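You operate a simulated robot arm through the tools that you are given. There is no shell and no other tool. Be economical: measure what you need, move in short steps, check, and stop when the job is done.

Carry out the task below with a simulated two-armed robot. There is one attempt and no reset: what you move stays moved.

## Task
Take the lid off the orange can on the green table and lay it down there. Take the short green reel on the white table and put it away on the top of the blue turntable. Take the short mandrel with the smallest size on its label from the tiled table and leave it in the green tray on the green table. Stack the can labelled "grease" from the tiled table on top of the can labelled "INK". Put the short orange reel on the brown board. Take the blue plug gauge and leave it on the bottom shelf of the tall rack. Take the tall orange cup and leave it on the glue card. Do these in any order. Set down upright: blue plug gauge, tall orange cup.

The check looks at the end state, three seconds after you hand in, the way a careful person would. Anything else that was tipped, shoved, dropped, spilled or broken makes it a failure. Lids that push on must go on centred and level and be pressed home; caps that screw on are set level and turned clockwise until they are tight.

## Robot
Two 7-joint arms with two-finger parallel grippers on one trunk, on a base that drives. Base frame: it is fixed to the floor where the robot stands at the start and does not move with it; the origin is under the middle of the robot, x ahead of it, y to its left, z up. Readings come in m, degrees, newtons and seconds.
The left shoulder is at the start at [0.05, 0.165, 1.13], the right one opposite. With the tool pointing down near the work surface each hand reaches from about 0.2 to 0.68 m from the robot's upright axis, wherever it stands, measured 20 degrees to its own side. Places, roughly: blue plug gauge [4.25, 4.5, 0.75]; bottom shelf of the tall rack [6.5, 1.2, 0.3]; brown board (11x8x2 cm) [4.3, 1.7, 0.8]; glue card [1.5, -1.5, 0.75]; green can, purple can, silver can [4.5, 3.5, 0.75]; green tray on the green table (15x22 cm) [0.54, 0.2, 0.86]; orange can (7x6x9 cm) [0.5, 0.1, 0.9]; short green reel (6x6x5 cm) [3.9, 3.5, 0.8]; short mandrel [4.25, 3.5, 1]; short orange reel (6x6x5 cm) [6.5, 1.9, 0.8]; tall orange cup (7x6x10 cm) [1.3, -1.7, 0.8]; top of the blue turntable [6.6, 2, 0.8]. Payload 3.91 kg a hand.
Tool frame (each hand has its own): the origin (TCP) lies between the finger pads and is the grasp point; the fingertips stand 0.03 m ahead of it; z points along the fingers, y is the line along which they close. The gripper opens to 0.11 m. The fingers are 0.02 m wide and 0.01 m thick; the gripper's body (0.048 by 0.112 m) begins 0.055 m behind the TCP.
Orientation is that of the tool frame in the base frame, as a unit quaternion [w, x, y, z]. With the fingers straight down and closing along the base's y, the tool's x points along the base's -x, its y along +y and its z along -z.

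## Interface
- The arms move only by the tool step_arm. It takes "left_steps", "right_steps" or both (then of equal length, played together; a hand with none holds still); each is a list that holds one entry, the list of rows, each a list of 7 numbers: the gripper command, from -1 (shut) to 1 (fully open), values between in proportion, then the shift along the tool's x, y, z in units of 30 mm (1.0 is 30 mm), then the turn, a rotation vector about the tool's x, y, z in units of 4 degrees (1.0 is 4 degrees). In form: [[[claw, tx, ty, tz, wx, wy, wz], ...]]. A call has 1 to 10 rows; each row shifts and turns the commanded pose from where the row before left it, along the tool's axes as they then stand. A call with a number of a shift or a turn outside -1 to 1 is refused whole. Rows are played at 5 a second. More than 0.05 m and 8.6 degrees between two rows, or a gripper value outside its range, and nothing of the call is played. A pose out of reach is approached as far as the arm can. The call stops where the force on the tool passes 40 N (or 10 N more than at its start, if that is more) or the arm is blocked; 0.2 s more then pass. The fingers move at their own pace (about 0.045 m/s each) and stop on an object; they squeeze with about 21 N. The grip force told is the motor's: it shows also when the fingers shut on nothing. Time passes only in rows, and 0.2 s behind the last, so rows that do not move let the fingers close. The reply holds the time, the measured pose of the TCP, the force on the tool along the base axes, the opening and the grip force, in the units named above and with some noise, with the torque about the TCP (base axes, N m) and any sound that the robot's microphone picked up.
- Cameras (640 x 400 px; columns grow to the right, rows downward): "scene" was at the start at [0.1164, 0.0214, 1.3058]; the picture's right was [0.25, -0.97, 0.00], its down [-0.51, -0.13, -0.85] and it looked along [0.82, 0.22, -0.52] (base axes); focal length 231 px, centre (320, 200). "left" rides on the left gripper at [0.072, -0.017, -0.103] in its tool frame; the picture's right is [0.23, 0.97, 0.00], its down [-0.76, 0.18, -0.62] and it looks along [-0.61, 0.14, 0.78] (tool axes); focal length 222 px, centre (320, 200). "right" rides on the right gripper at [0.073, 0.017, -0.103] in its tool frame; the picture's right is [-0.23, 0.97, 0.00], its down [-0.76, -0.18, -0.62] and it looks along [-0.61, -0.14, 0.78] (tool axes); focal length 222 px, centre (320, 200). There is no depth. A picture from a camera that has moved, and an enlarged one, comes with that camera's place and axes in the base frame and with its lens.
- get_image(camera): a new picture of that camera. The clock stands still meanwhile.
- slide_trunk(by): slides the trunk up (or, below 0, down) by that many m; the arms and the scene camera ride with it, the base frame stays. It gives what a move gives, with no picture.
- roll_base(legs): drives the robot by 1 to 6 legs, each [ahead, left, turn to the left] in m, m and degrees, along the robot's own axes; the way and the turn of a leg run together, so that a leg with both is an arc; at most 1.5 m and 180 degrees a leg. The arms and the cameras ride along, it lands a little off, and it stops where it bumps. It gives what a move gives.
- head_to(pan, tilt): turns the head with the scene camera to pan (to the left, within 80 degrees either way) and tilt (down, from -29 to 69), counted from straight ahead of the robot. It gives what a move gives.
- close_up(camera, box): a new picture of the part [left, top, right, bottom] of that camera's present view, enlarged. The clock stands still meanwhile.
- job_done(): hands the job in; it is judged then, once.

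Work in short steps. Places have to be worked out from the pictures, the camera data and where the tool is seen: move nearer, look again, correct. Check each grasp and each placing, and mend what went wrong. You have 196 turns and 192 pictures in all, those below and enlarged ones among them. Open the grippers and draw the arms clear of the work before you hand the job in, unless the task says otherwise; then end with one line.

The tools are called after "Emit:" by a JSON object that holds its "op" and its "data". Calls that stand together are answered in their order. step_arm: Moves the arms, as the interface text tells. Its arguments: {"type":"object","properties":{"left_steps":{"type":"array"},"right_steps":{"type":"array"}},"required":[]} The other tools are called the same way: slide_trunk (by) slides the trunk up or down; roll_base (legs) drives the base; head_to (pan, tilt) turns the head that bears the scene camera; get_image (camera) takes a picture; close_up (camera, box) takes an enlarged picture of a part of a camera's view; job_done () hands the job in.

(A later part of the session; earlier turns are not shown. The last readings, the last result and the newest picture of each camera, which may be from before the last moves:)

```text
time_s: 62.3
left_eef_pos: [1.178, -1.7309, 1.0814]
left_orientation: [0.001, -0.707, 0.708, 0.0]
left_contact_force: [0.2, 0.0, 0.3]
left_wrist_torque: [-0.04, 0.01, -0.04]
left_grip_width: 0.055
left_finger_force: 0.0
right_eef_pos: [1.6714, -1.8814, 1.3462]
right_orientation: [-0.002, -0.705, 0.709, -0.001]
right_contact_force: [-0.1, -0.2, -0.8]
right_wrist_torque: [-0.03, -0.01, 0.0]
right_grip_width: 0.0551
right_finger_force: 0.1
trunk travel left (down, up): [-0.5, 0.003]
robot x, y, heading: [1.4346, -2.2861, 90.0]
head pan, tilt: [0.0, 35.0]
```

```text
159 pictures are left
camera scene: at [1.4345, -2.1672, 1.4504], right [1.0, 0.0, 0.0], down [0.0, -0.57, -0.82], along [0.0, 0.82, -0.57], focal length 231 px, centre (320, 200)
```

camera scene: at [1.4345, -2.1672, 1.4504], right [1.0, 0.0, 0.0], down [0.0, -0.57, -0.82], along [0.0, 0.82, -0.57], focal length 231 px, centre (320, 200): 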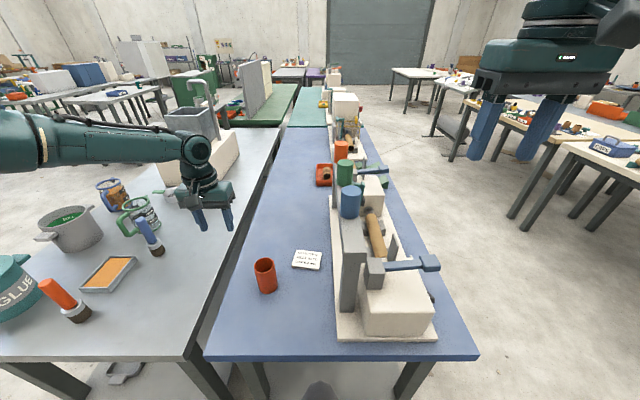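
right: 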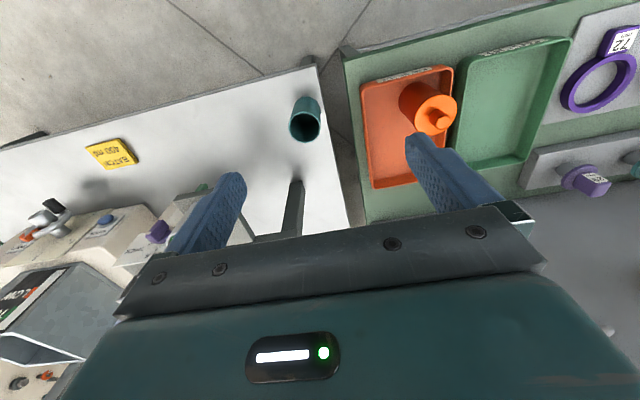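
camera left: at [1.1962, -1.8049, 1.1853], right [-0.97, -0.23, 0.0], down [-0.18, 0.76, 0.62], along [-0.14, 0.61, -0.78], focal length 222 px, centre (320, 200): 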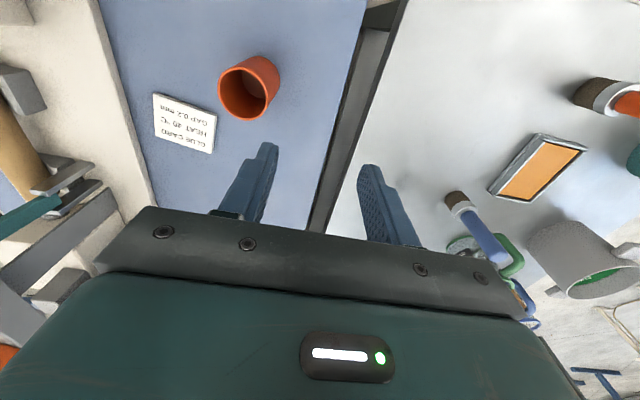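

Cup rim at (1.272, −1.718, 0.90), card centre (1.389, −1.62, ~0.81). I shift the base to (1.53, −2.22), then tilt the left hand 40° forward behind the cup.

Emit:
{"op": "roll_base", "data": {"legs": [[0.0, -0.095, 0], [0.06, 0, 0]]}}

Emit:
{"op": "step_arm", "data": {"left_steps": [[[1, 0.9, 0, 0, 0, 0, 0], [1, 0.9, 0, 0, 0, 0, 0], [1, 0.9, 0, 0, 0, 0, 0], [1, 0.9, 0, 0, 0, 0, 0], [1, 0.7, 0, 0, 0, 0, 0], [1, 0, 0, 0, 0, -1, 0], [1, 0, 0, 0, 0, -1, 0], [1, 0, 0, 0, 0, -1, 0], [1, 0, 0, 0, 0, -1, 0], [1, 0, 0, 0, 0, -1, 0]]]}}

Emit:
{"op": "step_arm", "data": {"left_steps": [[[1, 0, 0, 0, 0, -1, 0], [1, 0, 0, 0, 0, -1, 0], [1, 0, 0, 0, 0, -1, 0], [1, 0, 0, 0, 0, -1, 0], [1, 0, 0, 0, 0, -1, 0], [1, 0, 0, 0, 0, 0, 0]]]}}

Emit:
{"op": "get_image", "data": {"camera": "scene"}}

Emit:
{"op": "get_image", "data": {"camera": "left"}}

```text
time_s: 64.4
left_eef_pos: [1.2746, -1.6719, 1.0801]
left_orientation: [0.001, -0.706, 0.708, -0.001]
left_contact_force: [0.3, 0.3, 0.5]
left_wrist_torque: [-0.04, -0.01, -0.02]
left_grip_width: 0.0549
left_finger_force: 0.0
right_eef_pos: [1.7684, -1.8221, 1.3453]
right_orientation: [-0.001, -0.706, 0.708, -0.001]
right_contact_force: [-0.1, 0.5, 0.4]
right_wrist_torque: [-0.05, 0.01, -0.01]
right_grip_width: 0.0551
right_finger_force: 0.0
trunk travel left (down, up): [-0.5, 0.003]
robot x, y, heading: [1.5267, -2.2262, 90.1]
head pan, tilt: [0.0, 35.0]
```

```text
time_s: 66.6
left_eef_pos: [1.2739, -1.8005, 1.0829]
left_orientation: [-0.125, 0.696, -0.696, -0.123]
left_contact_force: [0.3, 0.2, 0.0]
left_wrist_torque: [0.02, 0.02, 0.01]
left_grip_width: 0.11
left_finger_force: 0.0
right_eef_pos: [1.7675, -1.8224, 1.3466]
right_orientation: [0.0, -0.706, 0.709, -0.001]
right_contact_force: [0.6, 0.6, 0.0]
right_wrist_torque: [0.02, 0.0, -0.03]
right_grip_width: 0.0549
right_finger_force: 0.1
trunk travel left (down, up): [-0.5, 0.003]
robot x, y, heading: [1.5273, -2.2228, 89.9]
head pan, tilt: [0.0, 35.0]
```

```text
time_s: 68.0
left_eef_pos: [1.2728, -1.8001, 1.0823]
left_orientation: [0.244, -0.664, 0.664, 0.242]
left_contact_force: [0.2, 0.2, 0.2]
left_wrist_torque: [0.01, 0.02, 0.0]
left_grip_width: 0.11
left_finger_force: 0.0
right_eef_pos: [1.7681, -1.8222, 1.3467]
right_orientation: [-0.001, -0.706, 0.708, 0.0]
right_contact_force: [0.7, -0.1, -1.2]
right_wrist_torque: [0.04, 0.0, -0.01]
right_grip_width: 0.0551
right_finger_force: 0.0
trunk travel left (down, up): [-0.5, 0.003]
robot x, y, heading: [1.5274, -2.2268, 90.1]
head pan, tilt: [0.0, 35.0]
```

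```text
158 pictures are left
camera scene: at [1.5304, -2.1083, 1.4505], right [1.0, 0.0, 0.0], down [0.0, -0.57, -0.82], along [0.0, 0.82, -0.57], focal length 231 px, centre (320, 200)
```

scene: 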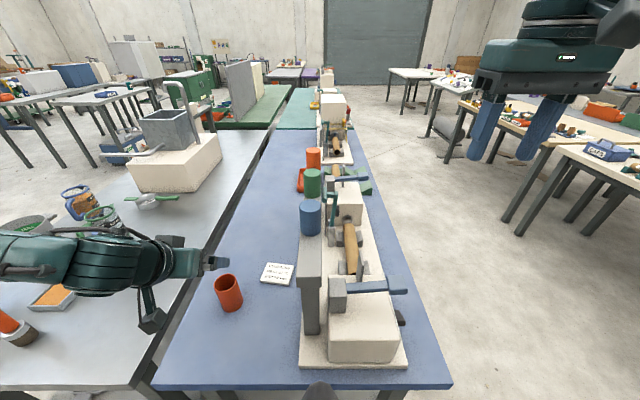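

```text
157 pictures are left
camera left: at [1.2918, -1.9236, 1.1151], right [-0.97, -0.17, -0.15], down [-0.18, 0.18, 0.97], along [-0.14, 0.97, -0.21], focal length 222 px, centre (320, 200)
```

left: 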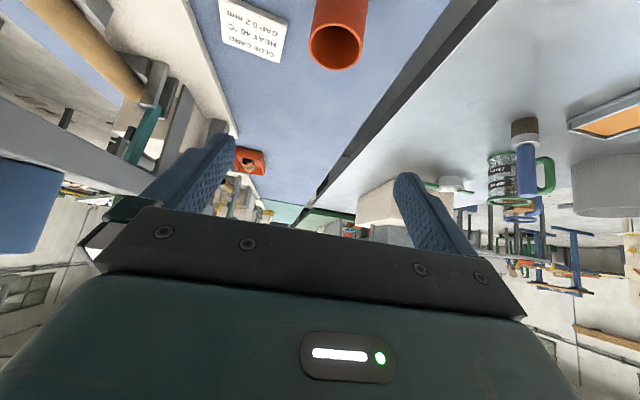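

Orientation is right. I move down to the pre-grasp point behind the cup.

Emit:
{"op": "step_arm", "data": {"left_steps": [[[1, 0.605, 0, 0.863, 0, 0, 0], [1, 0.605, 0, 0.863, 0, 0, 0], [1, 0.605, 0, 0.863, 0, 0, 0], [1, 0.605, 0, 0.863, 0, 0, 0], [1, 0, 0, 0, 0, 0, 0]]]}}

Emit:
{"op": "get_image", "data": {"camera": "scene"}}

Emit:
{"op": "get_image", "data": {"camera": "left"}}

```text
time_s: 69.2
left_eef_pos: [1.273, -1.7877, 0.9566]
left_orientation: [0.244, -0.664, 0.665, 0.241]
left_contact_force: [0.1, 0.2, 0.3]
left_wrist_torque: [0.01, 0.01, -0.04]
left_grip_width: 0.1099
left_finger_force: 0.0
right_eef_pos: [1.7654, -1.8231, 1.3472]
right_orientation: [0.0, -0.706, 0.708, -0.001]
right_contact_force: [-0.4, 0.4, 0.6]
right_wrist_torque: [0.04, 0.01, -0.01]
right_grip_width: 0.0549
right_finger_force: 0.0
trunk travel left (down, up): [-0.5, 0.003]
robot x, y, heading: [1.5328, -2.2237, 89.8]
head pan, tilt: [0.0, 35.0]
```

```text
156 pictures are left
camera scene: at [1.5292, -2.109, 1.4505], right [1.0, 0.0, 0.0], down [0.0, -0.57, -0.82], along [0.0, 0.82, -0.57], focal length 231 px, centre (320, 200)
```

scene: 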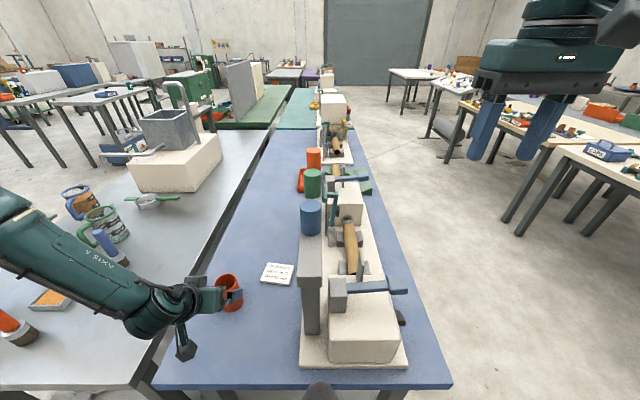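

```text
155 pictures are left
camera left: at [1.2909, -1.9121, 0.9889], right [-0.97, -0.17, -0.15], down [-0.18, 0.18, 0.97], along [-0.14, 0.97, -0.21], focal length 222 px, centre (320, 200)
```

left: 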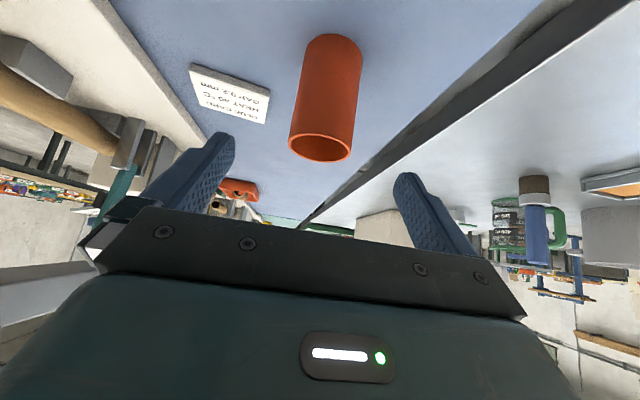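

The cup is centred between the fingers. I advance along the tool axis and close.

Emit:
{"op": "step_arm", "data": {"left_steps": [[[1, 0, 0, 0.9, 0, 0, 0], [1, 0, 0, 0.9, 0, 0, 0], [1, 0, 0, 0.9, 0, 0, 0], [1, 0, 0, 0.9, 0, 0, 0], [1, 0, 0, 0, 0, 0, 0], [-1, 0, 0, 0, 0, 0, 0], [-1, 0, 0, 0, 0, 0, 0], [-1, 0, 0, 0, 0, 0, 0], [-1, 0, 0, 0, 0, 0, 0]]]}}

Emit:
{"op": "get_image", "data": {"camera": "left"}}

Emit:
{"op": "get_image", "data": {"camera": "scene"}}

```text
time_s: 71.2
left_eef_pos: [1.2419, -1.7351, 0.9493]
left_orientation: [0.243, -0.663, 0.665, 0.241]
left_contact_force: [-0.9, 0.3, -0.5]
left_wrist_torque: [-0.03, 0.03, -0.04]
left_grip_width: 0.0211
left_finger_force: 0.1
left hand out of reach, approached as far as the arm can: row 1, 2, 3, 4
right_eef_pos: [1.7678, -1.8222, 1.3462]
right_orientation: [0.0, -0.706, 0.709, -0.001]
right_contact_force: [0.2, 0.4, 0.9]
right_wrist_torque: [0.02, 0.02, -0.01]
right_grip_width: 0.055
right_finger_force: 0.1
trunk travel left (down, up): [-0.5, 0.003]
robot x, y, heading: [1.5266, -2.2251, 89.9]
head pan, tilt: [0.0, 35.0]
```

```text
154 pictures are left
camera left: at [1.2611, -1.8582, 0.9816], right [-0.97, -0.17, -0.15], down [-0.18, 0.18, 0.97], along [-0.14, 0.97, -0.21], focal length 222 px, centre (320, 200)
```

left: 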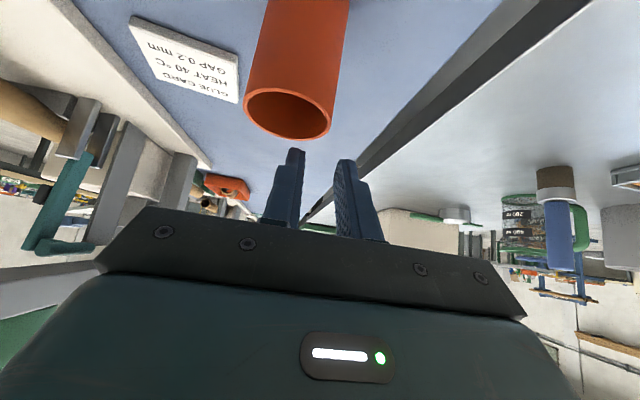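

```text
153 pictures are left
camera scene: at [1.5303, -2.1083, 1.4505], right [1.0, 0.0, 0.0], down [0.0, -0.57, -0.82], along [0.0, 0.82, -0.57], focal length 231 px, centre (320, 200)
```

scene: 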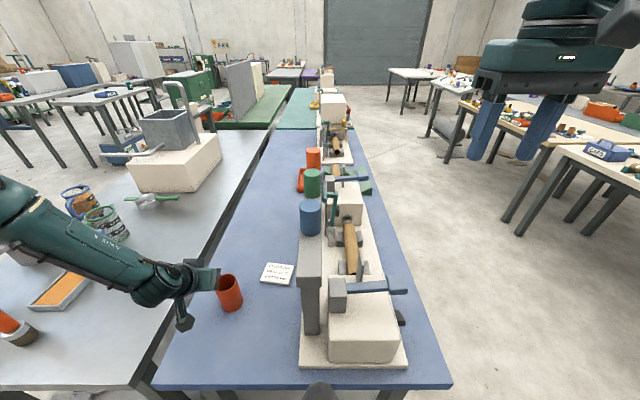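

The arm ran out of reach because the trunk is fully up; nothing was touched. I back off, raise the arm, then lower the trunk 0.15 m.

Emit:
{"op": "step_arm", "data": {"left_steps": [[[-1, -0.263, -0.163, -0.875, 0, 0, 0], [-1, -0.263, -0.163, -0.875, 0, 0, 0], [0, -0.263, -0.163, -0.875, 0, 0, 0], [1, -0.263, -0.163, -0.875, 0, 0, 0], [1, -0.263, -0.163, -0.875, 0, 0, 0], [1, -0.263, -0.163, -0.875, 0, 0, 0], [1, 0, 0, 0, 0, 0, 0]]]}}

Emit:
{"op": "slide_trunk", "data": {"by": -0.15}}

Emit:
{"op": "get_image", "data": {"camera": "scene"}}

```text
time_s: 72.8
left_eef_pos: [1.2689, -1.7994, 1.1011]
left_orientation: [0.243, -0.664, 0.664, 0.242]
left_contact_force: [0.1, -0.2, -0.3]
left_wrist_torque: [-0.01, 0.02, -0.04]
left_grip_width: 0.1034
left_finger_force: 0.0
right_eef_pos: [1.7677, -1.821, 1.3459]
right_orientation: [0.0, -0.706, 0.708, -0.001]
right_contact_force: [0.0, -0.3, -0.5]
right_wrist_torque: [0.0, -0.01, 0.0]
right_grip_width: 0.0551
right_finger_force: 0.2
trunk travel left (down, up): [-0.5, 0.003]
robot x, y, heading: [1.5322, -2.2236, 89.8]
head pan, tilt: [0.0, 35.0]
```

```text
time_s: 74.6
left_eef_pos: [1.2694, -1.7991, 0.9491]
left_orientation: [-0.243, 0.664, -0.664, -0.242]
left_contact_force: [-0.3, 0.0, -0.1]
left_wrist_torque: [0.0, 0.02, 0.0]
left_grip_width: 0.1101
left_finger_force: 0.1
right_eef_pos: [1.7665, -1.8233, 1.1968]
right_orientation: [0.0, -0.706, 0.709, -0.001]
right_contact_force: [-0.3, -0.6, 0.4]
right_wrist_torque: [-0.01, -0.01, -0.01]
right_grip_width: 0.055
right_finger_force: 0.0
trunk travel left (down, up): [-0.35, 0.153]
robot x, y, heading: [1.5265, -2.227, 89.8]
head pan, tilt: [0.0, 35.0]
```

```text
152 pictures are left
camera scene: at [1.5302, -2.1085, 1.3005], right [1.0, 0.0, 0.0], down [0.0, -0.57, -0.82], along [0.0, 0.82, -0.57], focal length 231 px, centre (320, 200)
```

scene: 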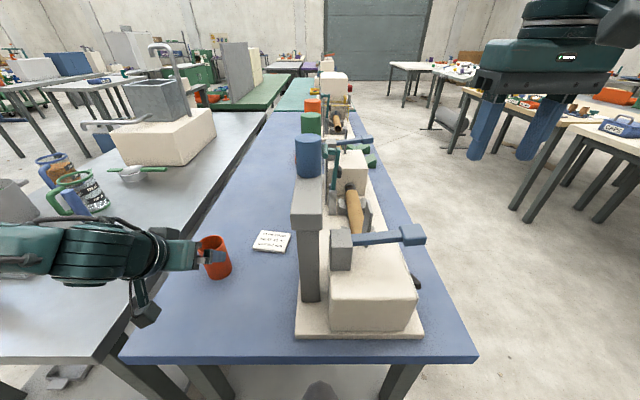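

I check the elbow's clearance over the grey table by panning the head.

Emit:
{"op": "head_to", "data": {"pan": 45, "tilt": 30}}

Emit:
{"op": "get_image", "data": {"camera": "scene"}}

```text
time_s: 75.7
left_eef_pos: [1.2689, -1.7993, 0.9497]
left_orientation: [0.243, -0.664, 0.664, 0.242]
left_contact_force: [-0.3, 0.5, -0.7]
left_wrist_torque: [-0.02, 0.01, 0.03]
left_grip_width: 0.11
left_finger_force: 0.1
right_eef_pos: [1.768, -1.823, 1.1962]
right_orientation: [-0.001, -0.706, 0.709, -0.001]
right_contact_force: [-1.1, -0.3, 0.0]
right_wrist_torque: [0.0, 0.02, -0.02]
right_grip_width: 0.055
right_finger_force: 0.1
trunk travel left (down, up): [-0.35, 0.153]
robot x, y, heading: [1.5299, -2.2233, 89.7]
head pan, tilt: [45.0, 30.0]
```

```text
151 pictures are left
camera scene: at [1.4663, -2.1323, 1.3082], right [0.71, 0.71, 0.0], down [0.35, -0.35, -0.87], along [-0.61, 0.61, -0.5], focal length 231 px, centre (320, 200)
```

scene: 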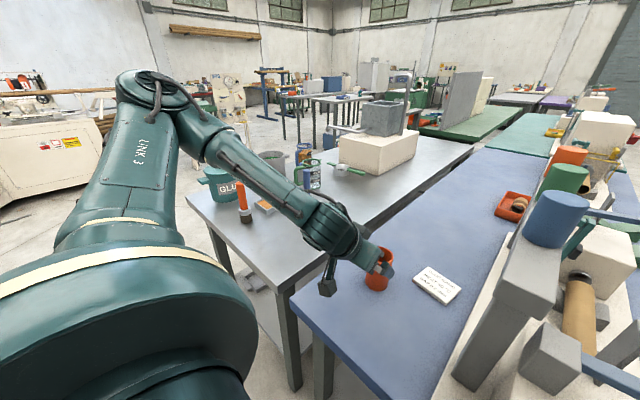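

Elbow is high and clear. Now advance along the tool axis to the cup and close.

Emit:
{"op": "step_arm", "data": {"left_steps": [[[1, -0.42, -0.08, 0, 0, 0, 0], [1, 0, 0, 0.925, 0, 0, 0], [1, 0, 0, 0.925, 0, 0, 0], [1, 0, 0, 0.925, 0, 0, 0], [1, 0, 0, 0.925, 0, 0, 0], [1, 0, 0, 0, 0, 0, 0]]]}}

Emit:
{"op": "get_image", "data": {"camera": "left"}}

```text
time_s: 77.1
left_eef_pos: [1.2725, -1.7175, 0.8734]
left_orientation: [-0.242, 0.664, -0.664, -0.242]
left_contact_force: [0.0, 0.4, -0.4]
left_wrist_torque: [-0.02, 0.01, 0.03]
left_grip_width: 0.11
left_finger_force: 0.0
right_eef_pos: [1.7685, -1.8223, 1.1968]
right_orientation: [0.0, -0.706, 0.708, -0.002]
right_contact_force: [0.5, -0.9, 0.3]
right_wrist_torque: [0.02, 0.0, 0.03]
right_grip_width: 0.0547
right_finger_force: 0.1
trunk travel left (down, up): [-0.35, 0.153]
robot x, y, heading: [1.5243, -2.2213, 90.2]
head pan, tilt: [45.0, 30.0]
```

```text
150 pictures are left
camera left: at [1.2908, -1.8419, 0.9057], right [-0.97, -0.17, -0.15], down [-0.18, 0.18, 0.97], along [-0.14, 0.97, -0.21], focal length 222 px, centre (320, 200)
```

left: 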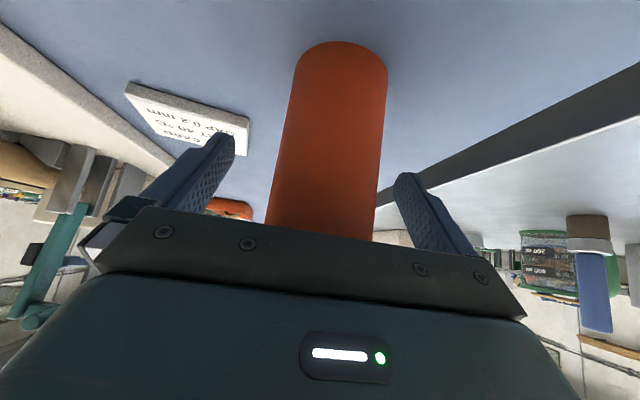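

The cup stands between the fingers. Close, then lift a few centimetres.

Emit:
{"op": "step_arm", "data": {"left_steps": [[[-1, 0, 0, 0, 0, 0, 0], [-1, 0, 0, 0, 0, 0, 0], [-1, 0, 0, 0, 0, 0, 0], [-1, 0, 0, 0, 0, 0, 0], [-1, -0.32, 0, -0.38, 0, 0, 0], [-1, -0.32, 0, -0.38, 0, 0, 0], [-1, -0.32, 0, -0.38, 0, 0, 0], [-1, 0, 0, 0, 0, 0, 0]]]}}

Emit:
{"op": "get_image", "data": {"camera": "scene"}}

Emit:
{"op": "get_image", "data": {"camera": "left"}}

```text
time_s: 78.9
left_eef_pos: [1.2714, -1.7184, 0.9173]
left_orientation: [0.243, -0.664, 0.664, 0.241]
left_contact_force: [0.0, -0.1, -1.0]
left_wrist_torque: [-0.02, 0.0, -0.03]
left_grip_width: 0.0628
left_finger_force: 20.9
right_eef_pos: [1.7681, -1.8228, 1.1961]
right_orientation: [0.0, -0.706, 0.709, -0.001]
right_contact_force: [-0.4, 0.0, 0.9]
right_wrist_torque: [-0.01, 0.04, 0.0]
right_grip_width: 0.055
right_finger_force: 0.2
trunk travel left (down, up): [-0.35, 0.153]
robot x, y, heading: [1.5306, -2.2213, 89.8]
head pan, tilt: [45.0, 30.0]
```

```text
149 pictures are left
camera scene: at [1.4662, -2.1323, 1.3082], right [0.71, 0.71, 0.0], down [0.35, -0.35, -0.87], along [-0.61, 0.61, -0.5], focal length 231 px, centre (320, 200)
```

scene: 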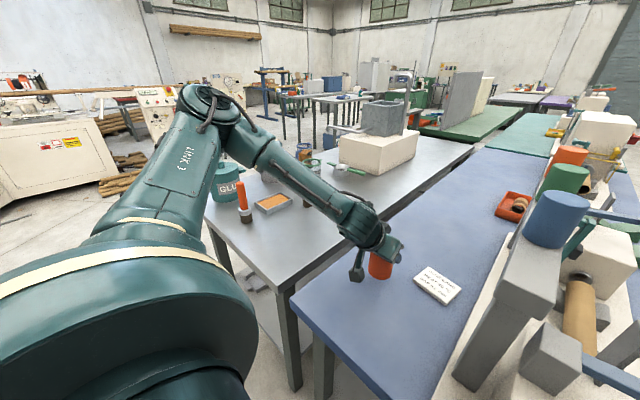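

```text
148 pictures are left
camera left: at [1.2902, -1.841, 0.95], right [-0.97, -0.17, -0.15], down [-0.18, 0.18, 0.97], along [-0.14, 0.97, -0.21], focal length 222 px, centre (320, 200)
```

left: 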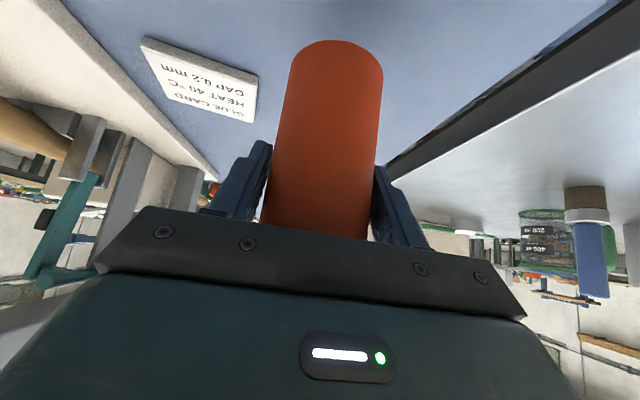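

The cup is held upright. I carry it over the card at (1.390, −1.622).

Emit:
{"op": "step_arm", "data": {"left_steps": [[[-1, -0.49, -0.794, 0.412, 0, 0, 0], [-1, -0.49, -0.794, 0.412, 0, 0, 0], [-1, -0.49, -0.794, 0.412, 0, 0, 0], [-1, -0.49, -0.794, 0.412, 0, 0, 0], [-1, -0.49, -0.794, 0.412, 0, 0, 0], [-1, 0, 0, 0, 0, 0, 0]]]}}

Emit:
{"op": "get_image", "data": {"camera": "left"}}

Emit:
{"op": "close_up", "data": {"camera": "scene", "box": [350, 200, 550, 340]}}

```text
time_s: 80.3
left_eef_pos: [1.3598, -1.6456, 0.9402]
left_orientation: [0.244, -0.663, 0.665, 0.241]
left_contact_force: [-0.5, 0.7, -0.6]
left_wrist_torque: [0.0, -0.01, 0.0]
left_grip_width: 0.0627
left_finger_force: 21.5
left hand out of reach, approached as far as the arm can: row 4, 5
right_eef_pos: [1.7673, -1.822, 1.1969]
right_orientation: [0.0, -0.706, 0.708, -0.001]
right_contact_force: [0.5, 0.6, -0.1]
right_wrist_torque: [-0.01, 0.01, -0.02]
right_grip_width: 0.0549
right_finger_force: 0.0
trunk travel left (down, up): [-0.35, 0.153]
robot x, y, heading: [1.5304, -2.2247, 89.7]
head pan, tilt: [45.0, 30.0]
```

```text
147 pictures are left
camera left: at [1.3782, -1.7686, 0.9719], right [-0.97, -0.17, -0.15], down [-0.18, 0.18, 0.97], along [-0.14, 0.97, -0.21], focal length 222 px, centre (320, 200)
```

left: 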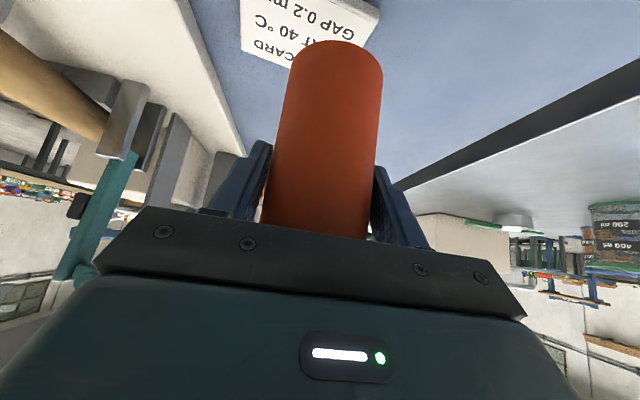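

```text
2.86 times, centred on (450, 270) of scene
camera zoom: at [1.4662, -2.1324, 1.3082], right [0.71, 0.71, 0.0], down [0.35, -0.35, -0.87], along [-0.61, 0.61, -0.5], focal length 660 px, centre (-51, 0)
```

zoom: 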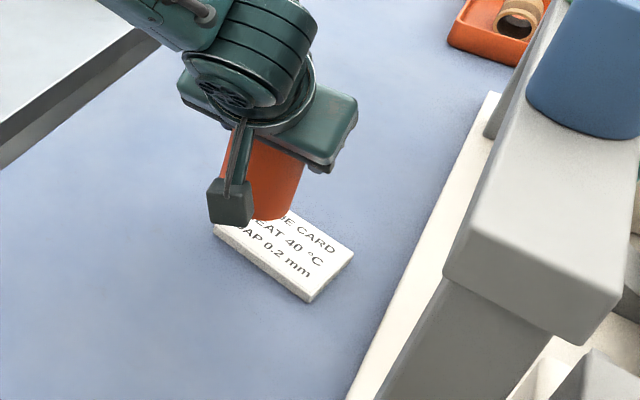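

Still 3 cm short in x and 2.4 cm in y; I make that up with the base.

Emit:
{"op": "roll_base", "data": {"legs": [[0.024, -0.03, 0]]}}

Emit:
{"op": "get_image", "data": {"camera": "left"}}

Emit:
{"op": "close_up", "data": {"camera": "scene", "box": [350, 200, 550, 340]}}

```text
time_s: 81.2
left_eef_pos: [1.3908, -1.6209, 0.9393]
left_orientation: [-0.243, 0.665, -0.664, -0.241]
left_contact_force: [0.4, 1.0, -0.3]
left_wrist_torque: [0.02, -0.02, 0.01]
left_grip_width: 0.0626
left_finger_force: 20.7
right_eef_pos: [1.7999, -1.798, 1.1965]
right_orientation: [-0.001, -0.705, 0.709, -0.002]
right_contact_force: [-0.4, -0.7, 0.2]
right_wrist_torque: [0.0, 0.0, 0.01]
right_grip_width: 0.0547
right_finger_force: 0.1
trunk travel left (down, up): [-0.35, 0.153]
robot x, y, heading: [1.5622, -2.2029, 90.0]
head pan, tilt: [45.0, 30.0]
```

```text
145 pictures are left
camera left: at [1.409, -1.7441, 0.9717], right [-0.97, -0.17, -0.15], down [-0.18, 0.18, 0.97], along [-0.14, 0.97, -0.21], focal length 222 px, centre (320, 200)
```

left: 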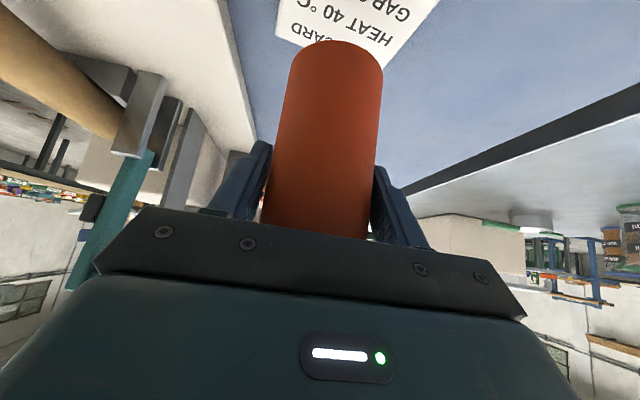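

```text
2.86 times, centred on (450, 270) of scene
camera zoom: at [1.4972, -2.1077, 1.3082], right [0.71, 0.71, 0.0], down [0.35, -0.35, -0.87], along [-0.61, 0.61, -0.5], focal length 660 px, centre (-51, 0)
```

zoom: 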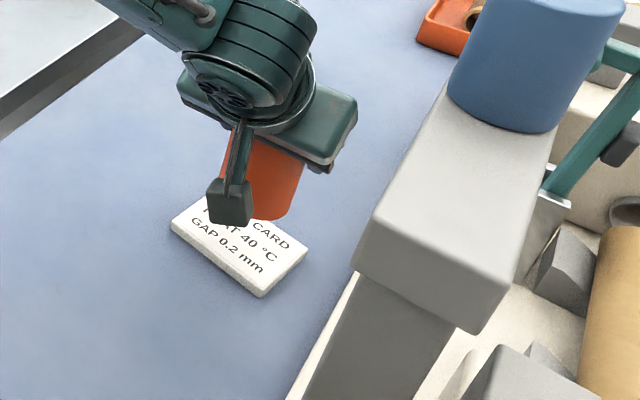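

Cup is centred over the card. I lower by the trunk.

Emit:
{"op": "slide_trunk", "data": {"by": -0.045}}

Emit:
{"op": "slide_trunk", "data": {"by": -0.006}}

```text
time_s: 82.1
left_eef_pos: [1.3901, -1.6207, 0.8941]
left_orientation: [0.244, -0.664, 0.665, 0.241]
left_contact_force: [-0.5, 0.9, -0.5]
left_wrist_torque: [-0.02, 0.03, 0.02]
left_grip_width: 0.0627
left_finger_force: 20.9
right_eef_pos: [1.7974, -1.7987, 1.1508]
right_orientation: [0.0, -0.706, 0.708, -0.001]
right_contact_force: [-0.1, 0.0, 0.2]
right_wrist_torque: [0.01, -0.01, -0.03]
right_grip_width: 0.0546
right_finger_force: 0.1
trunk travel left (down, up): [-0.305, 0.198]
robot x, y, heading: [1.5607, -2.1963, 89.8]
head pan, tilt: [45.0, 30.0]
```

```text
time_s: 82.7
left_eef_pos: [1.3894, -1.6213, 0.8887]
left_orientation: [0.243, -0.664, 0.665, 0.241]
left_contact_force: [0.1, -0.4, -1.5]
left_wrist_torque: [0.03, 0.01, -0.01]
left_grip_width: 0.0626
left_finger_force: 20.9
right_eef_pos: [1.7989, -1.7991, 1.1467]
right_orientation: [0.0, -0.706, 0.709, -0.001]
right_contact_force: [0.3, 0.1, -0.3]
right_wrist_torque: [0.02, -0.03, -0.02]
right_grip_width: 0.0549
right_finger_force: 0.1
trunk travel left (down, up): [-0.299, 0.204]
robot x, y, heading: [1.5598, -2.1988, 89.8]
head pan, tilt: [45.0, 30.0]
```

Emit:
{"op": "slide_trunk", "data": {"by": -0.004}}

Emit:
{"op": "get_image", "data": {"camera": "left"}}

```text
time_s: 83.2
left_eef_pos: [1.3905, -1.6199, 0.8853]
left_orientation: [0.244, -0.663, 0.665, 0.242]
left_contact_force: [0.0, -0.2, 4.4]
left_wrist_torque: [-0.04, 0.08, 0.03]
left_grip_width: 0.0627
left_finger_force: 21.3
right_eef_pos: [1.7993, -1.7982, 1.1412]
right_orientation: [-0.001, -0.706, 0.708, -0.001]
right_contact_force: [0.6, 0.3, -0.2]
right_wrist_torque: [0.01, 0.03, -0.01]
right_grip_width: 0.0549
right_finger_force: 0.0
trunk travel left (down, up): [-0.295, 0.208]
robot x, y, heading: [1.5601, -2.2015, 89.8]
head pan, tilt: [45.0, 30.0]
```

```text
143 pictures are left
camera left: at [1.4088, -1.7442, 0.9175], right [-0.97, -0.17, -0.15], down [-0.18, 0.18, 0.97], along [-0.14, 0.97, -0.21], focal length 222 px, centre (320, 200)
```

left: 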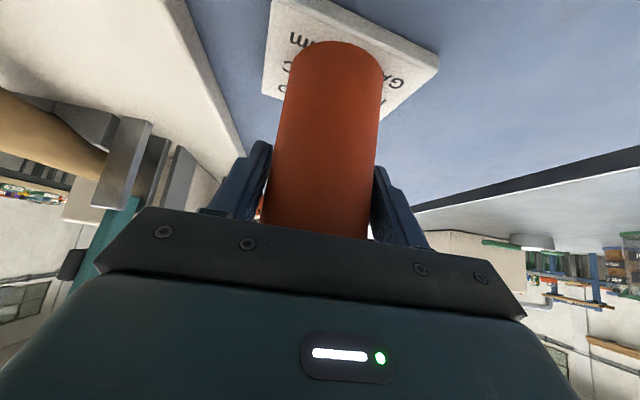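

Contact made, cup is on the card. Release and back out along the tool axis.

Emit:
{"op": "step_arm", "data": {"left_steps": [[[0.5, 0, 0, 0, 0, 0, 0], [0.5, 0, 0, 0, 0, 0, 0], [0.5, 0, 0, 0, 0, 0, 0], [0.5, 0, 0, -0.6, 0, 0, 0], [0.5, 0, 0, -0.9, 0, 0, 0], [0.5, 0, 0, -0.9, 0, 0, 0], [0.5, 0, 0, -0.9, 0, 0, 0], [0.5, 0, 0, -0.9, 0, 0, 0], [0.5, 0, 0, -0.9, 0, 0, 0]]]}}

Emit:
{"op": "get_image", "data": {"camera": "left"}}

Emit:
{"op": "get_image", "data": {"camera": "scene"}}

```text
time_s: 85.2
left_eef_pos: [1.3913, -1.7206, 1.0014]
left_orientation: [0.243, -0.664, 0.664, 0.242]
left_contact_force: [0.6, 0.4, 0.5]
left_wrist_torque: [0.01, 0.02, 0.0]
left_grip_width: 0.0825
left_finger_force: 0.1
right_eef_pos: [1.7978, -1.7987, 1.1406]
right_orientation: [0.0, -0.706, 0.709, -0.001]
right_contact_force: [0.1, -1.2, -0.5]
right_wrist_torque: [-0.01, -0.02, 0.01]
right_grip_width: 0.055
right_finger_force: 0.0
trunk travel left (down, up): [-0.295, 0.208]
robot x, y, heading: [1.5616, -2.2002, 89.9]
head pan, tilt: [45.0, 30.0]
```

```text
142 pictures are left
camera left: at [1.4093, -1.8449, 1.0325], right [-0.97, -0.17, -0.15], down [-0.18, 0.18, 0.97], along [-0.14, 0.97, -0.21], focal length 222 px, centre (320, 200)
```

left: 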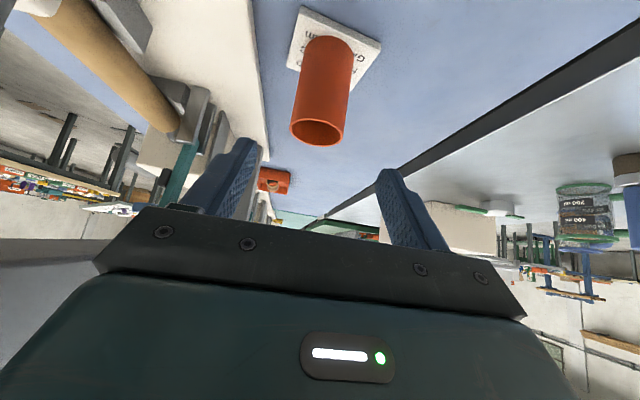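

```text
141 pictures are left
camera scene: at [1.4968, -2.1085, 1.2533], right [0.71, 0.71, 0.0], down [0.35, -0.35, -0.87], along [-0.61, 0.61, -0.5], focal length 231 px, centre (320, 200)
```

scene: 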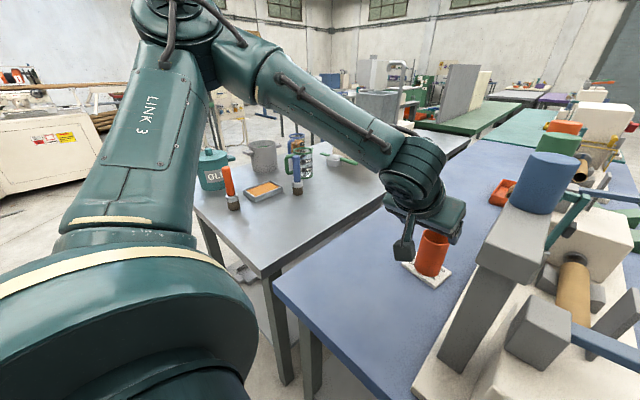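

The cup stands on the card. I raise the trunk, back away, straighten the left hand, then look into the aisle to the right.

Emit:
{"op": "slide_trunk", "data": {"by": 0.15}}

Emit:
{"op": "roll_base", "data": {"legs": [[-0.35, 0, 0]]}}

Emit:
{"op": "step_arm", "data": {"left_steps": [[[0.5, 0, 0.5, 0, 0, 1, 0], [0.5, 0, 0.5, 0, 0, 1, 0], [0.5, 0, 0.5, 0, 0, 1, 0], [0.5, 0, 0, 0, 0, 1, 0], [0.5, 0, 0, 0, 0, 1, 0], [0.5, 0, 0, 0, 0, 1, 0], [0.5, 0, 0, 0, 0, 1, 0], [0.5, 0, 0, 0, 0, 1, 0], [0.5, 0, 0, 0, 0, 1, 0], [0.5, 0, 0, 0, 0, 1, 0]]]}}

Emit:
{"op": "head_to", "data": {"pan": -30, "tilt": 15}}

Emit:
{"op": "get_image", "data": {"camera": "scene"}}

```text
time_s: 86.9
left_eef_pos: [1.3912, -1.7203, 1.1494]
left_orientation: [0.244, -0.664, 0.664, 0.241]
left_contact_force: [-0.1, 0.9, 0.7]
left_wrist_torque: [0.02, 0.03, 0.0]
left_grip_width: 0.0825
left_finger_force: 0.0
right_eef_pos: [1.7992, -1.7978, 1.2903]
right_orientation: [0.0, -0.706, 0.709, -0.001]
right_contact_force: [-0.4, -0.2, -0.5]
right_wrist_torque: [0.03, 0.01, -0.01]
right_grip_width: 0.0551
right_finger_force: 0.0
trunk travel left (down, up): [-0.445, 0.058]
robot x, y, heading: [1.5617, -2.1971, 89.9]
head pan, tilt: [45.0, 30.0]
```

```text
time_s: 89.2
left_eef_pos: [1.3907, -2.0725, 1.1495]
left_orientation: [0.243, -0.664, 0.665, 0.241]
left_contact_force: [0.0, 0.4, 0.3]
left_wrist_torque: [0.01, -0.02, 0.01]
left_grip_width: 0.0829
left_finger_force: 0.1
right_eef_pos: [1.7977, -2.1505, 1.2918]
right_orientation: [-0.001, -0.705, 0.709, -0.001]
right_contact_force: [0.1, 0.1, -0.3]
right_wrist_torque: [0.02, 0.0, 0.01]
right_grip_width: 0.0549
right_finger_force: 0.0
trunk travel left (down, up): [-0.445, 0.058]
robot x, y, heading: [1.5583, -2.5526, 89.9]
head pan, tilt: [45.0, 30.0]
```

```text
time_s: 91.4
left_eef_pos: [1.344, -2.0712, 1.1487]
left_orientation: [0.002, -0.706, 0.708, 0.0]
left_contact_force: [0.6, -0.1, -0.2]
left_wrist_torque: [-0.02, -0.02, -0.02]
left_grip_width: 0.0828
left_finger_force: 0.0
right_eef_pos: [1.7984, -2.1491, 1.2917]
right_orientation: [0.0, -0.705, 0.709, -0.001]
right_contact_force: [-0.3, -0.4, -0.2]
right_wrist_torque: [0.03, 0.02, -0.03]
right_grip_width: 0.0548
right_finger_force: 0.1
trunk travel left (down, up): [-0.445, 0.058]
robot x, y, heading: [1.5589, -2.5498, 89.9]
head pan, tilt: [45.0, 30.0]
```

```text
time_s: 92.9
left_eef_pos: [1.346, -2.0719, 1.1511]
left_orientation: [0.002, -0.706, 0.708, 0.0]
left_contact_force: [0.0, -0.4, 0.4]
left_wrist_torque: [0.05, 0.03, 0.0]
left_grip_width: 0.0824
left_finger_force: 0.0
right_eef_pos: [1.7978, -2.1488, 1.2903]
right_orientation: [0.0, -0.705, 0.709, -0.002]
right_contact_force: [-0.7, -1.0, -0.3]
right_wrist_torque: [0.03, -0.01, 0.02]
right_grip_width: 0.0547
right_finger_force: 0.1
trunk travel left (down, up): [-0.445, 0.058]
robot x, y, heading: [1.5577, -2.5511, 90.0]
head pan, tilt: [-30.0, 15.0]
```

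```text
140 pictures are left
camera scene: at [1.6066, -2.4428, 1.4274], right [0.87, -0.5, 0.0], down [-0.13, -0.22, -0.97], along [0.48, 0.84, -0.26], focal length 231 px, centre (320, 200)
```

scene: 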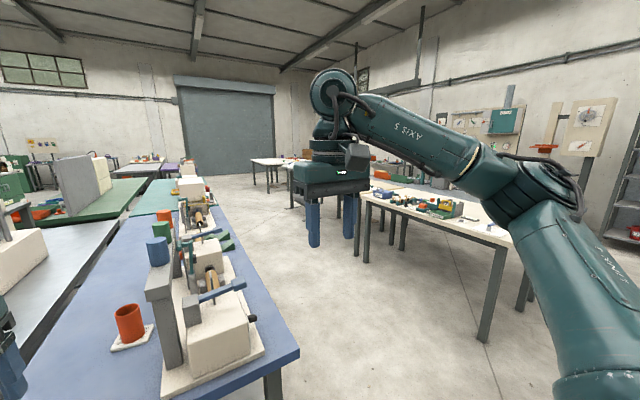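

Aisle between x≈1.9 and 3.2 is free. I drive into it and north.

Emit:
{"op": "roll_base", "data": {"legs": [[0, -1.0, 0], [1.5, 0, 0], [1.5, 0, 0], [1.0, 0, 0]]}}

Emit:
{"op": "get_image", "data": {"camera": "scene"}}

```text
time_s: 120.8
left_eef_pos: [2.3583, 1.9255, 1.1492]
left_orientation: [0.001, -0.7, 0.714, 0.0]
left_contact_force: [0.1, 0.1, -0.1]
left_wrist_torque: [0.01, 0.03, 0.03]
left_grip_width: 0.0826
left_finger_force: 0.0
right_eef_pos: [2.809, 1.8401, 1.2897]
right_orientation: [-0.001, -0.698, 0.716, -0.001]
right_contact_force: [0.1, 0.6, -0.5]
right_wrist_torque: [0.02, 0.03, 0.06]
right_grip_width: 0.055
right_finger_force: 0.0
trunk travel left (down, up): [-0.445, 0.058]
robot x, y, heading: [2.5648, 1.4406, 88.7]
head pan, tilt: [-30.0, 15.0]
```

```text
139 pictures are left
camera scene: at [2.6129, 1.5501, 1.4274], right [0.86, -0.52, 0.0], down [-0.13, -0.22, -0.97], along [0.5, 0.83, -0.26], focal length 231 px, centre (320, 200)
```

scene: 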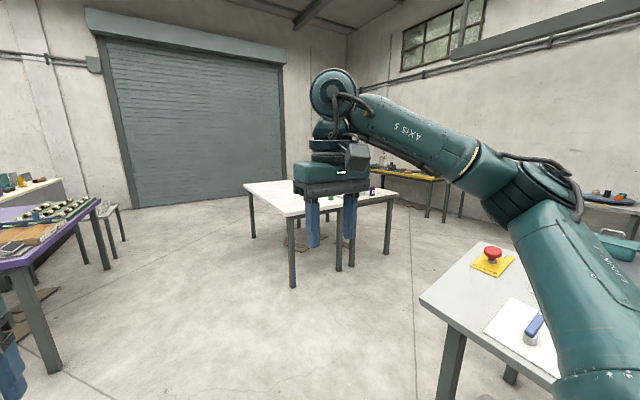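

A white table stands ahead (front edge y≈3.4, x 3.4–4.7). I drive in front of it.

Emit:
{"op": "roll_base", "data": {"legs": [[1.28, 0, 1.3], [0, -1.15, 0]]}}

Emit:
{"op": "head_to", "data": {"pan": 0, "tilt": 30}}

Emit:
{"op": "get_image", "data": {"camera": "scene"}}

```text
time_s: 137.0
left_eef_pos: [3.4836, 3.2046, 1.1495]
left_orientation: [-0.001, 0.709, -0.705, 0.0]
left_contact_force: [-0.5, -0.1, -0.7]
left_wrist_torque: [0.0, -0.02, -0.03]
left_grip_width: 0.0824
left_finger_force: 0.1
right_eef_pos: [3.9363, 3.1307, 1.2915]
right_orientation: [0.001, 0.708, -0.706, 0.001]
right_contact_force: [0.2, -1.2, -0.1]
right_wrist_torque: [0.0, 0.07, 0.02]
right_grip_width: 0.0549
right_finger_force: 0.0
trunk travel left (down, up): [-0.445, 0.058]
robot x, y, heading: [3.6993, 2.7289, 90.2]
head pan, tilt: [-30.0, 15.0]
```

```text
time_s: 137.9
left_eef_pos: [3.4838, 3.2056, 1.1507]
left_orientation: [-0.001, 0.708, -0.706, 0.0]
left_contact_force: [-1.0, -0.3, 0.0]
left_wrist_torque: [0.07, -0.02, 0.01]
left_grip_width: 0.0827
left_finger_force: 0.1
right_eef_pos: [3.9362, 3.1302, 1.2909]
right_orientation: [0.0, 0.708, -0.706, 0.002]
right_contact_force: [-0.3, -0.3, 0.0]
right_wrist_torque: [0.01, -0.03, 0.03]
right_grip_width: 0.0552
right_finger_force: 0.0
trunk travel left (down, up): [-0.445, 0.058]
robot x, y, heading: [3.7027, 2.7242, 90.3]
head pan, tilt: [0.0, 30.0]
```

```text
138 pictures are left
camera scene: at [3.7005, 2.8455, 1.4033], right [1.0, 0.0, 0.0], down [0.0, -0.5, -0.87], along [0.0, 0.87, -0.5], focal length 231 px, centre (320, 200)
```

scene: 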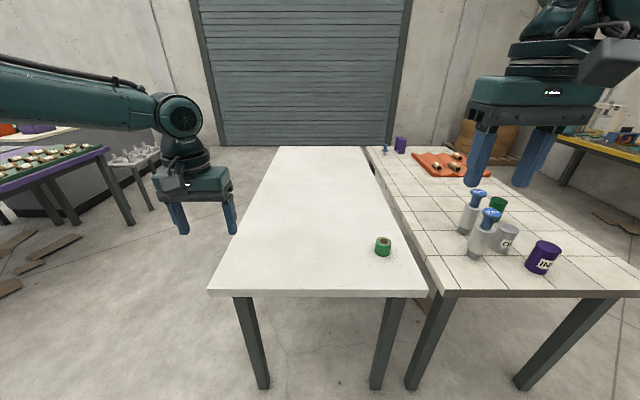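

I enlarge the two table tops.

Emit:
{"op": "close_up", "data": {"camera": "scene", "box": [420, 170, 580, 290]}}

Emit:
{"op": "close_up", "data": {"camera": "scene", "box": [350, 130, 500, 270]}}

```text
3.33 times, centred on (500, 230) of scene
camera zoom: at [3.7005, 2.8455, 1.4033], right [1.0, 0.0, 0.0], down [0.0, -0.5, -0.87], along [0.0, 0.87, -0.5], focal length 770 px, centre (-280, 100)
```

zoom: 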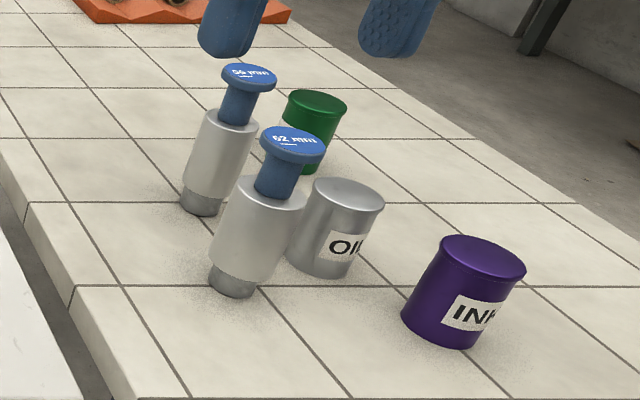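

```text
2.86 times, centred on (425, 200) of scene
camera zoom: at [3.7005, 2.8455, 1.4033], right [1.0, 0.0, 0.0], down [0.0, -0.5, -0.87], along [0.0, 0.87, -0.5], focal length 660 px, centre (20, 200)
```

zoom: 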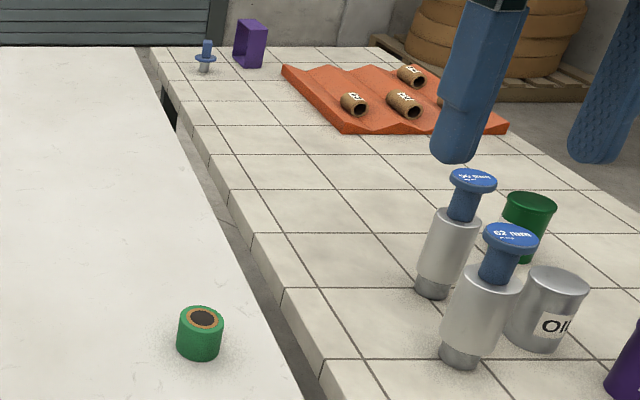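

Cans, mandrels, reel and plug gauge located. Before moving right I check the space there.

Emit:
{"op": "head_to", "data": {"pan": -75, "tilt": 25}}

Emit:
{"op": "get_image", "data": {"camera": "scene"}}

```text
time_s: 139.4
left_eef_pos: [3.484, 3.2046, 1.1493]
left_orientation: [-0.001, 0.709, -0.706, 0.0]
left_contact_force: [0.0, 0.0, 0.3]
left_wrist_torque: [-0.01, 0.02, 0.01]
left_grip_width: 0.0826
left_finger_force: 0.0
right_eef_pos: [3.9368, 3.13, 1.2916]
right_orientation: [-0.001, 0.708, -0.707, 0.001]
right_contact_force: [0.6, -0.8, -0.5]
right_wrist_torque: [0.01, 0.03, 0.01]
right_grip_width: 0.0553
right_finger_force: 0.1
trunk travel left (down, up): [-0.445, 0.058]
robot x, y, heading: [3.6971, 2.7259, 90.4]
head pan, tilt: [-75.0, 25.0]
```

```text
135 pictures are left
camera scene: at [3.7897, 2.7793, 1.4112], right [0.26, -0.96, 0.0], down [-0.41, -0.11, -0.91], along [0.87, 0.24, -0.42], focal length 231 px, centre (320, 200)
```

scene: 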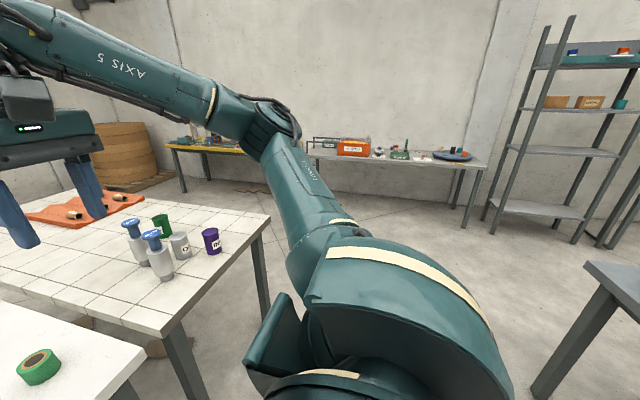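

The right side is clear. I drive around to the tiled table's right side and face it (heading 180°).

Emit:
{"op": "roll_base", "data": {"legs": [[0, -1.47, 0], [0, 0, 90], [0, -0.8, 0]]}}

Emit:
{"op": "head_to", "data": {"pan": 0, "tilt": 35}}

Emit:
{"op": "get_image", "data": {"camera": "scene"}}

Emit:
{"op": "get_image", "data": {"camera": "right"}}

```text
time_s: 163.4
left_eef_pos: [4.7065, 3.3126, 1.1504]
left_orientation: [-0.002, 1.0, -0.01, -0.001]
left_contact_force: [-0.6, 0.3, 0.7]
left_wrist_torque: [-0.02, 0.01, 0.0]
left_grip_width: 0.0825
left_finger_force: 0.0
right_eef_pos: [4.7935, 3.7624, 1.2924]
right_orientation: [0.001, 1.0, -0.011, 0.001]
right_contact_force: [-0.1, 0.5, 0.1]
right_wrist_torque: [0.03, 0.05, 0.02]
right_grip_width: 0.055
right_finger_force: 0.1
trunk travel left (down, up): [-0.445, 0.058]
robot x, y, heading: [5.1876, 3.5159, 178.8]
head pan, tilt: [-75.0, 25.0]
```

```text
time_s: 164.8
left_eef_pos: [4.7061, 3.3121, 1.1504]
left_orientation: [-0.001, 1.0, -0.011, -0.001]
left_contact_force: [0.0, -0.2, -0.1]
left_wrist_torque: [0.0, 0.0, 0.02]
left_grip_width: 0.0827
left_finger_force: 0.1
right_eef_pos: [4.7925, 3.7612, 1.2913]
right_orientation: [-0.001, 1.0, -0.011, 0.001]
right_contact_force: [-0.8, -0.1, 1.1]
right_wrist_torque: [0.0, -0.02, -0.01]
right_grip_width: 0.0548
right_finger_force: 0.1
trunk travel left (down, up): [-0.445, 0.058]
robot x, y, heading: [5.1893, 3.5143, 178.7]
head pan, tilt: [0.0, 35.0]
```

```text
134 pictures are left
camera scene: at [5.0729, 3.5181, 1.3955], right [0.02, 1.0, 0.0], down [0.57, -0.01, -0.82], along [-0.82, 0.02, -0.57], focal length 231 px, centre (320, 200)
```

scene: 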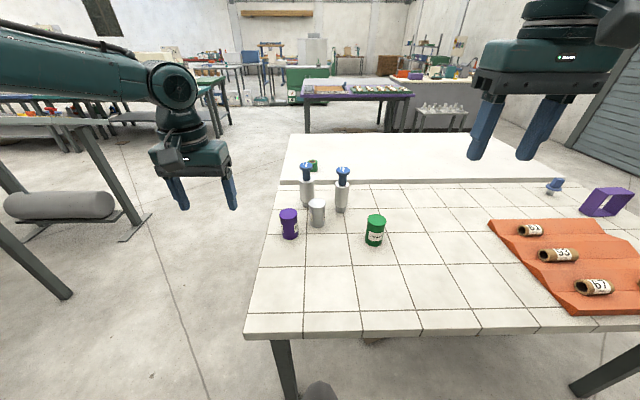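

```text
133 pictures are left
camera right: at [4.8637, 3.7437, 1.3949], right [-0.25, -0.97, 0.0], down [-0.76, 0.19, 0.62], along [-0.6, 0.16, -0.78], focal length 222 px, centre (320, 200)
```

right: 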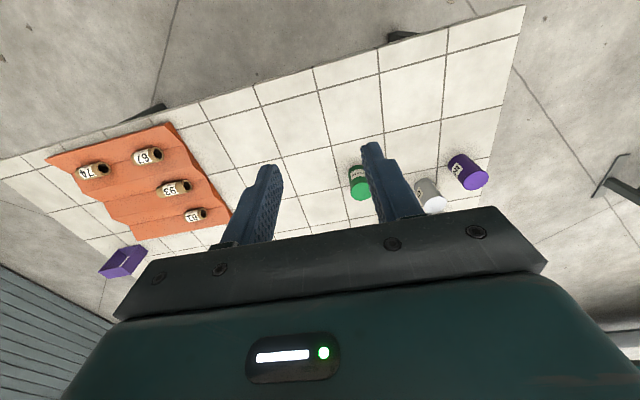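

Emit:
{"op": "close_up", "data": {"camera": "scene", "box": [270, 150, 400, 255]}}

Emit:
{"op": "close_up", "data": {"camera": "scene", "box": [530, 165, 590, 205]}}

Emit:
{"op": "close_up", "data": {"camera": "right", "box": [330, 120, 510, 220]}}

```text
3.81 times, centred on (335, 202) of scene
camera zoom: at [5.0729, 3.5181, 1.3955], right [0.02, 1.0, 0.0], down [0.57, -0.01, -0.82], along [-0.82, 0.02, -0.57], focal length 880 px, centre (263, 190)
```

zoom: 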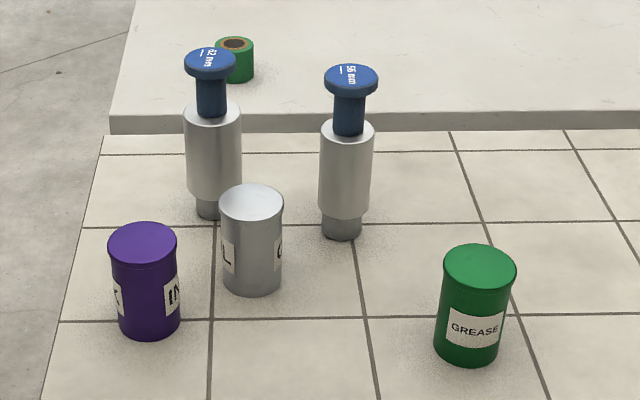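

```text
10.00 times, centred on (560, 185) of scene
camera zoom: at [5.0729, 3.5181, 1.3955], right [0.02, 1.0, 0.0], down [0.57, -0.01, -0.82], along [-0.82, 0.02, -0.57], focal length 2310 px, centre (-2080, 350)
```

zoom: 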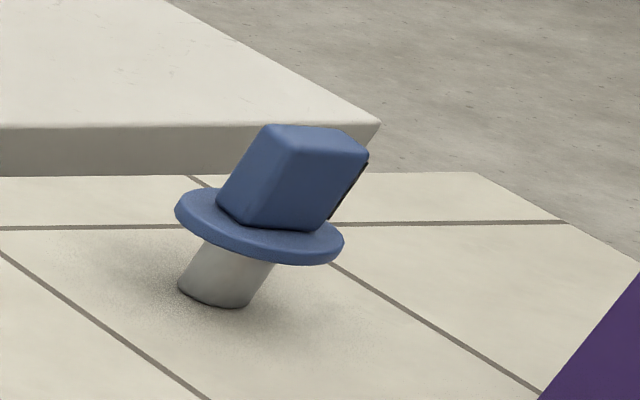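

```text
3.56 times, centred on (420, 170) of right
camera zoom: at [4.8637, 3.7437, 1.3949], right [-0.25, -0.97, 0.0], down [-0.76, 0.19, 0.62], along [-0.6, 0.16, -0.78], focal length 790 px, centre (-36, 307)
```

zoom: 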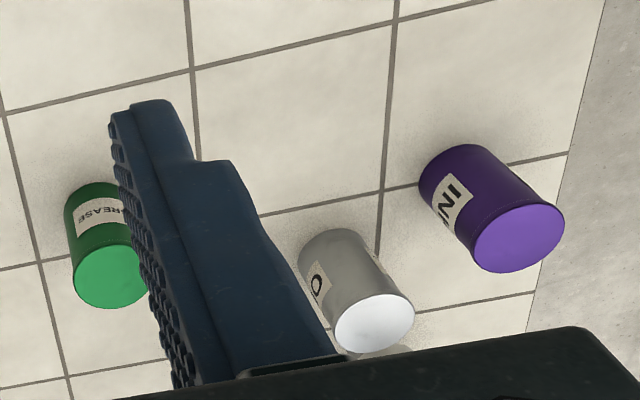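

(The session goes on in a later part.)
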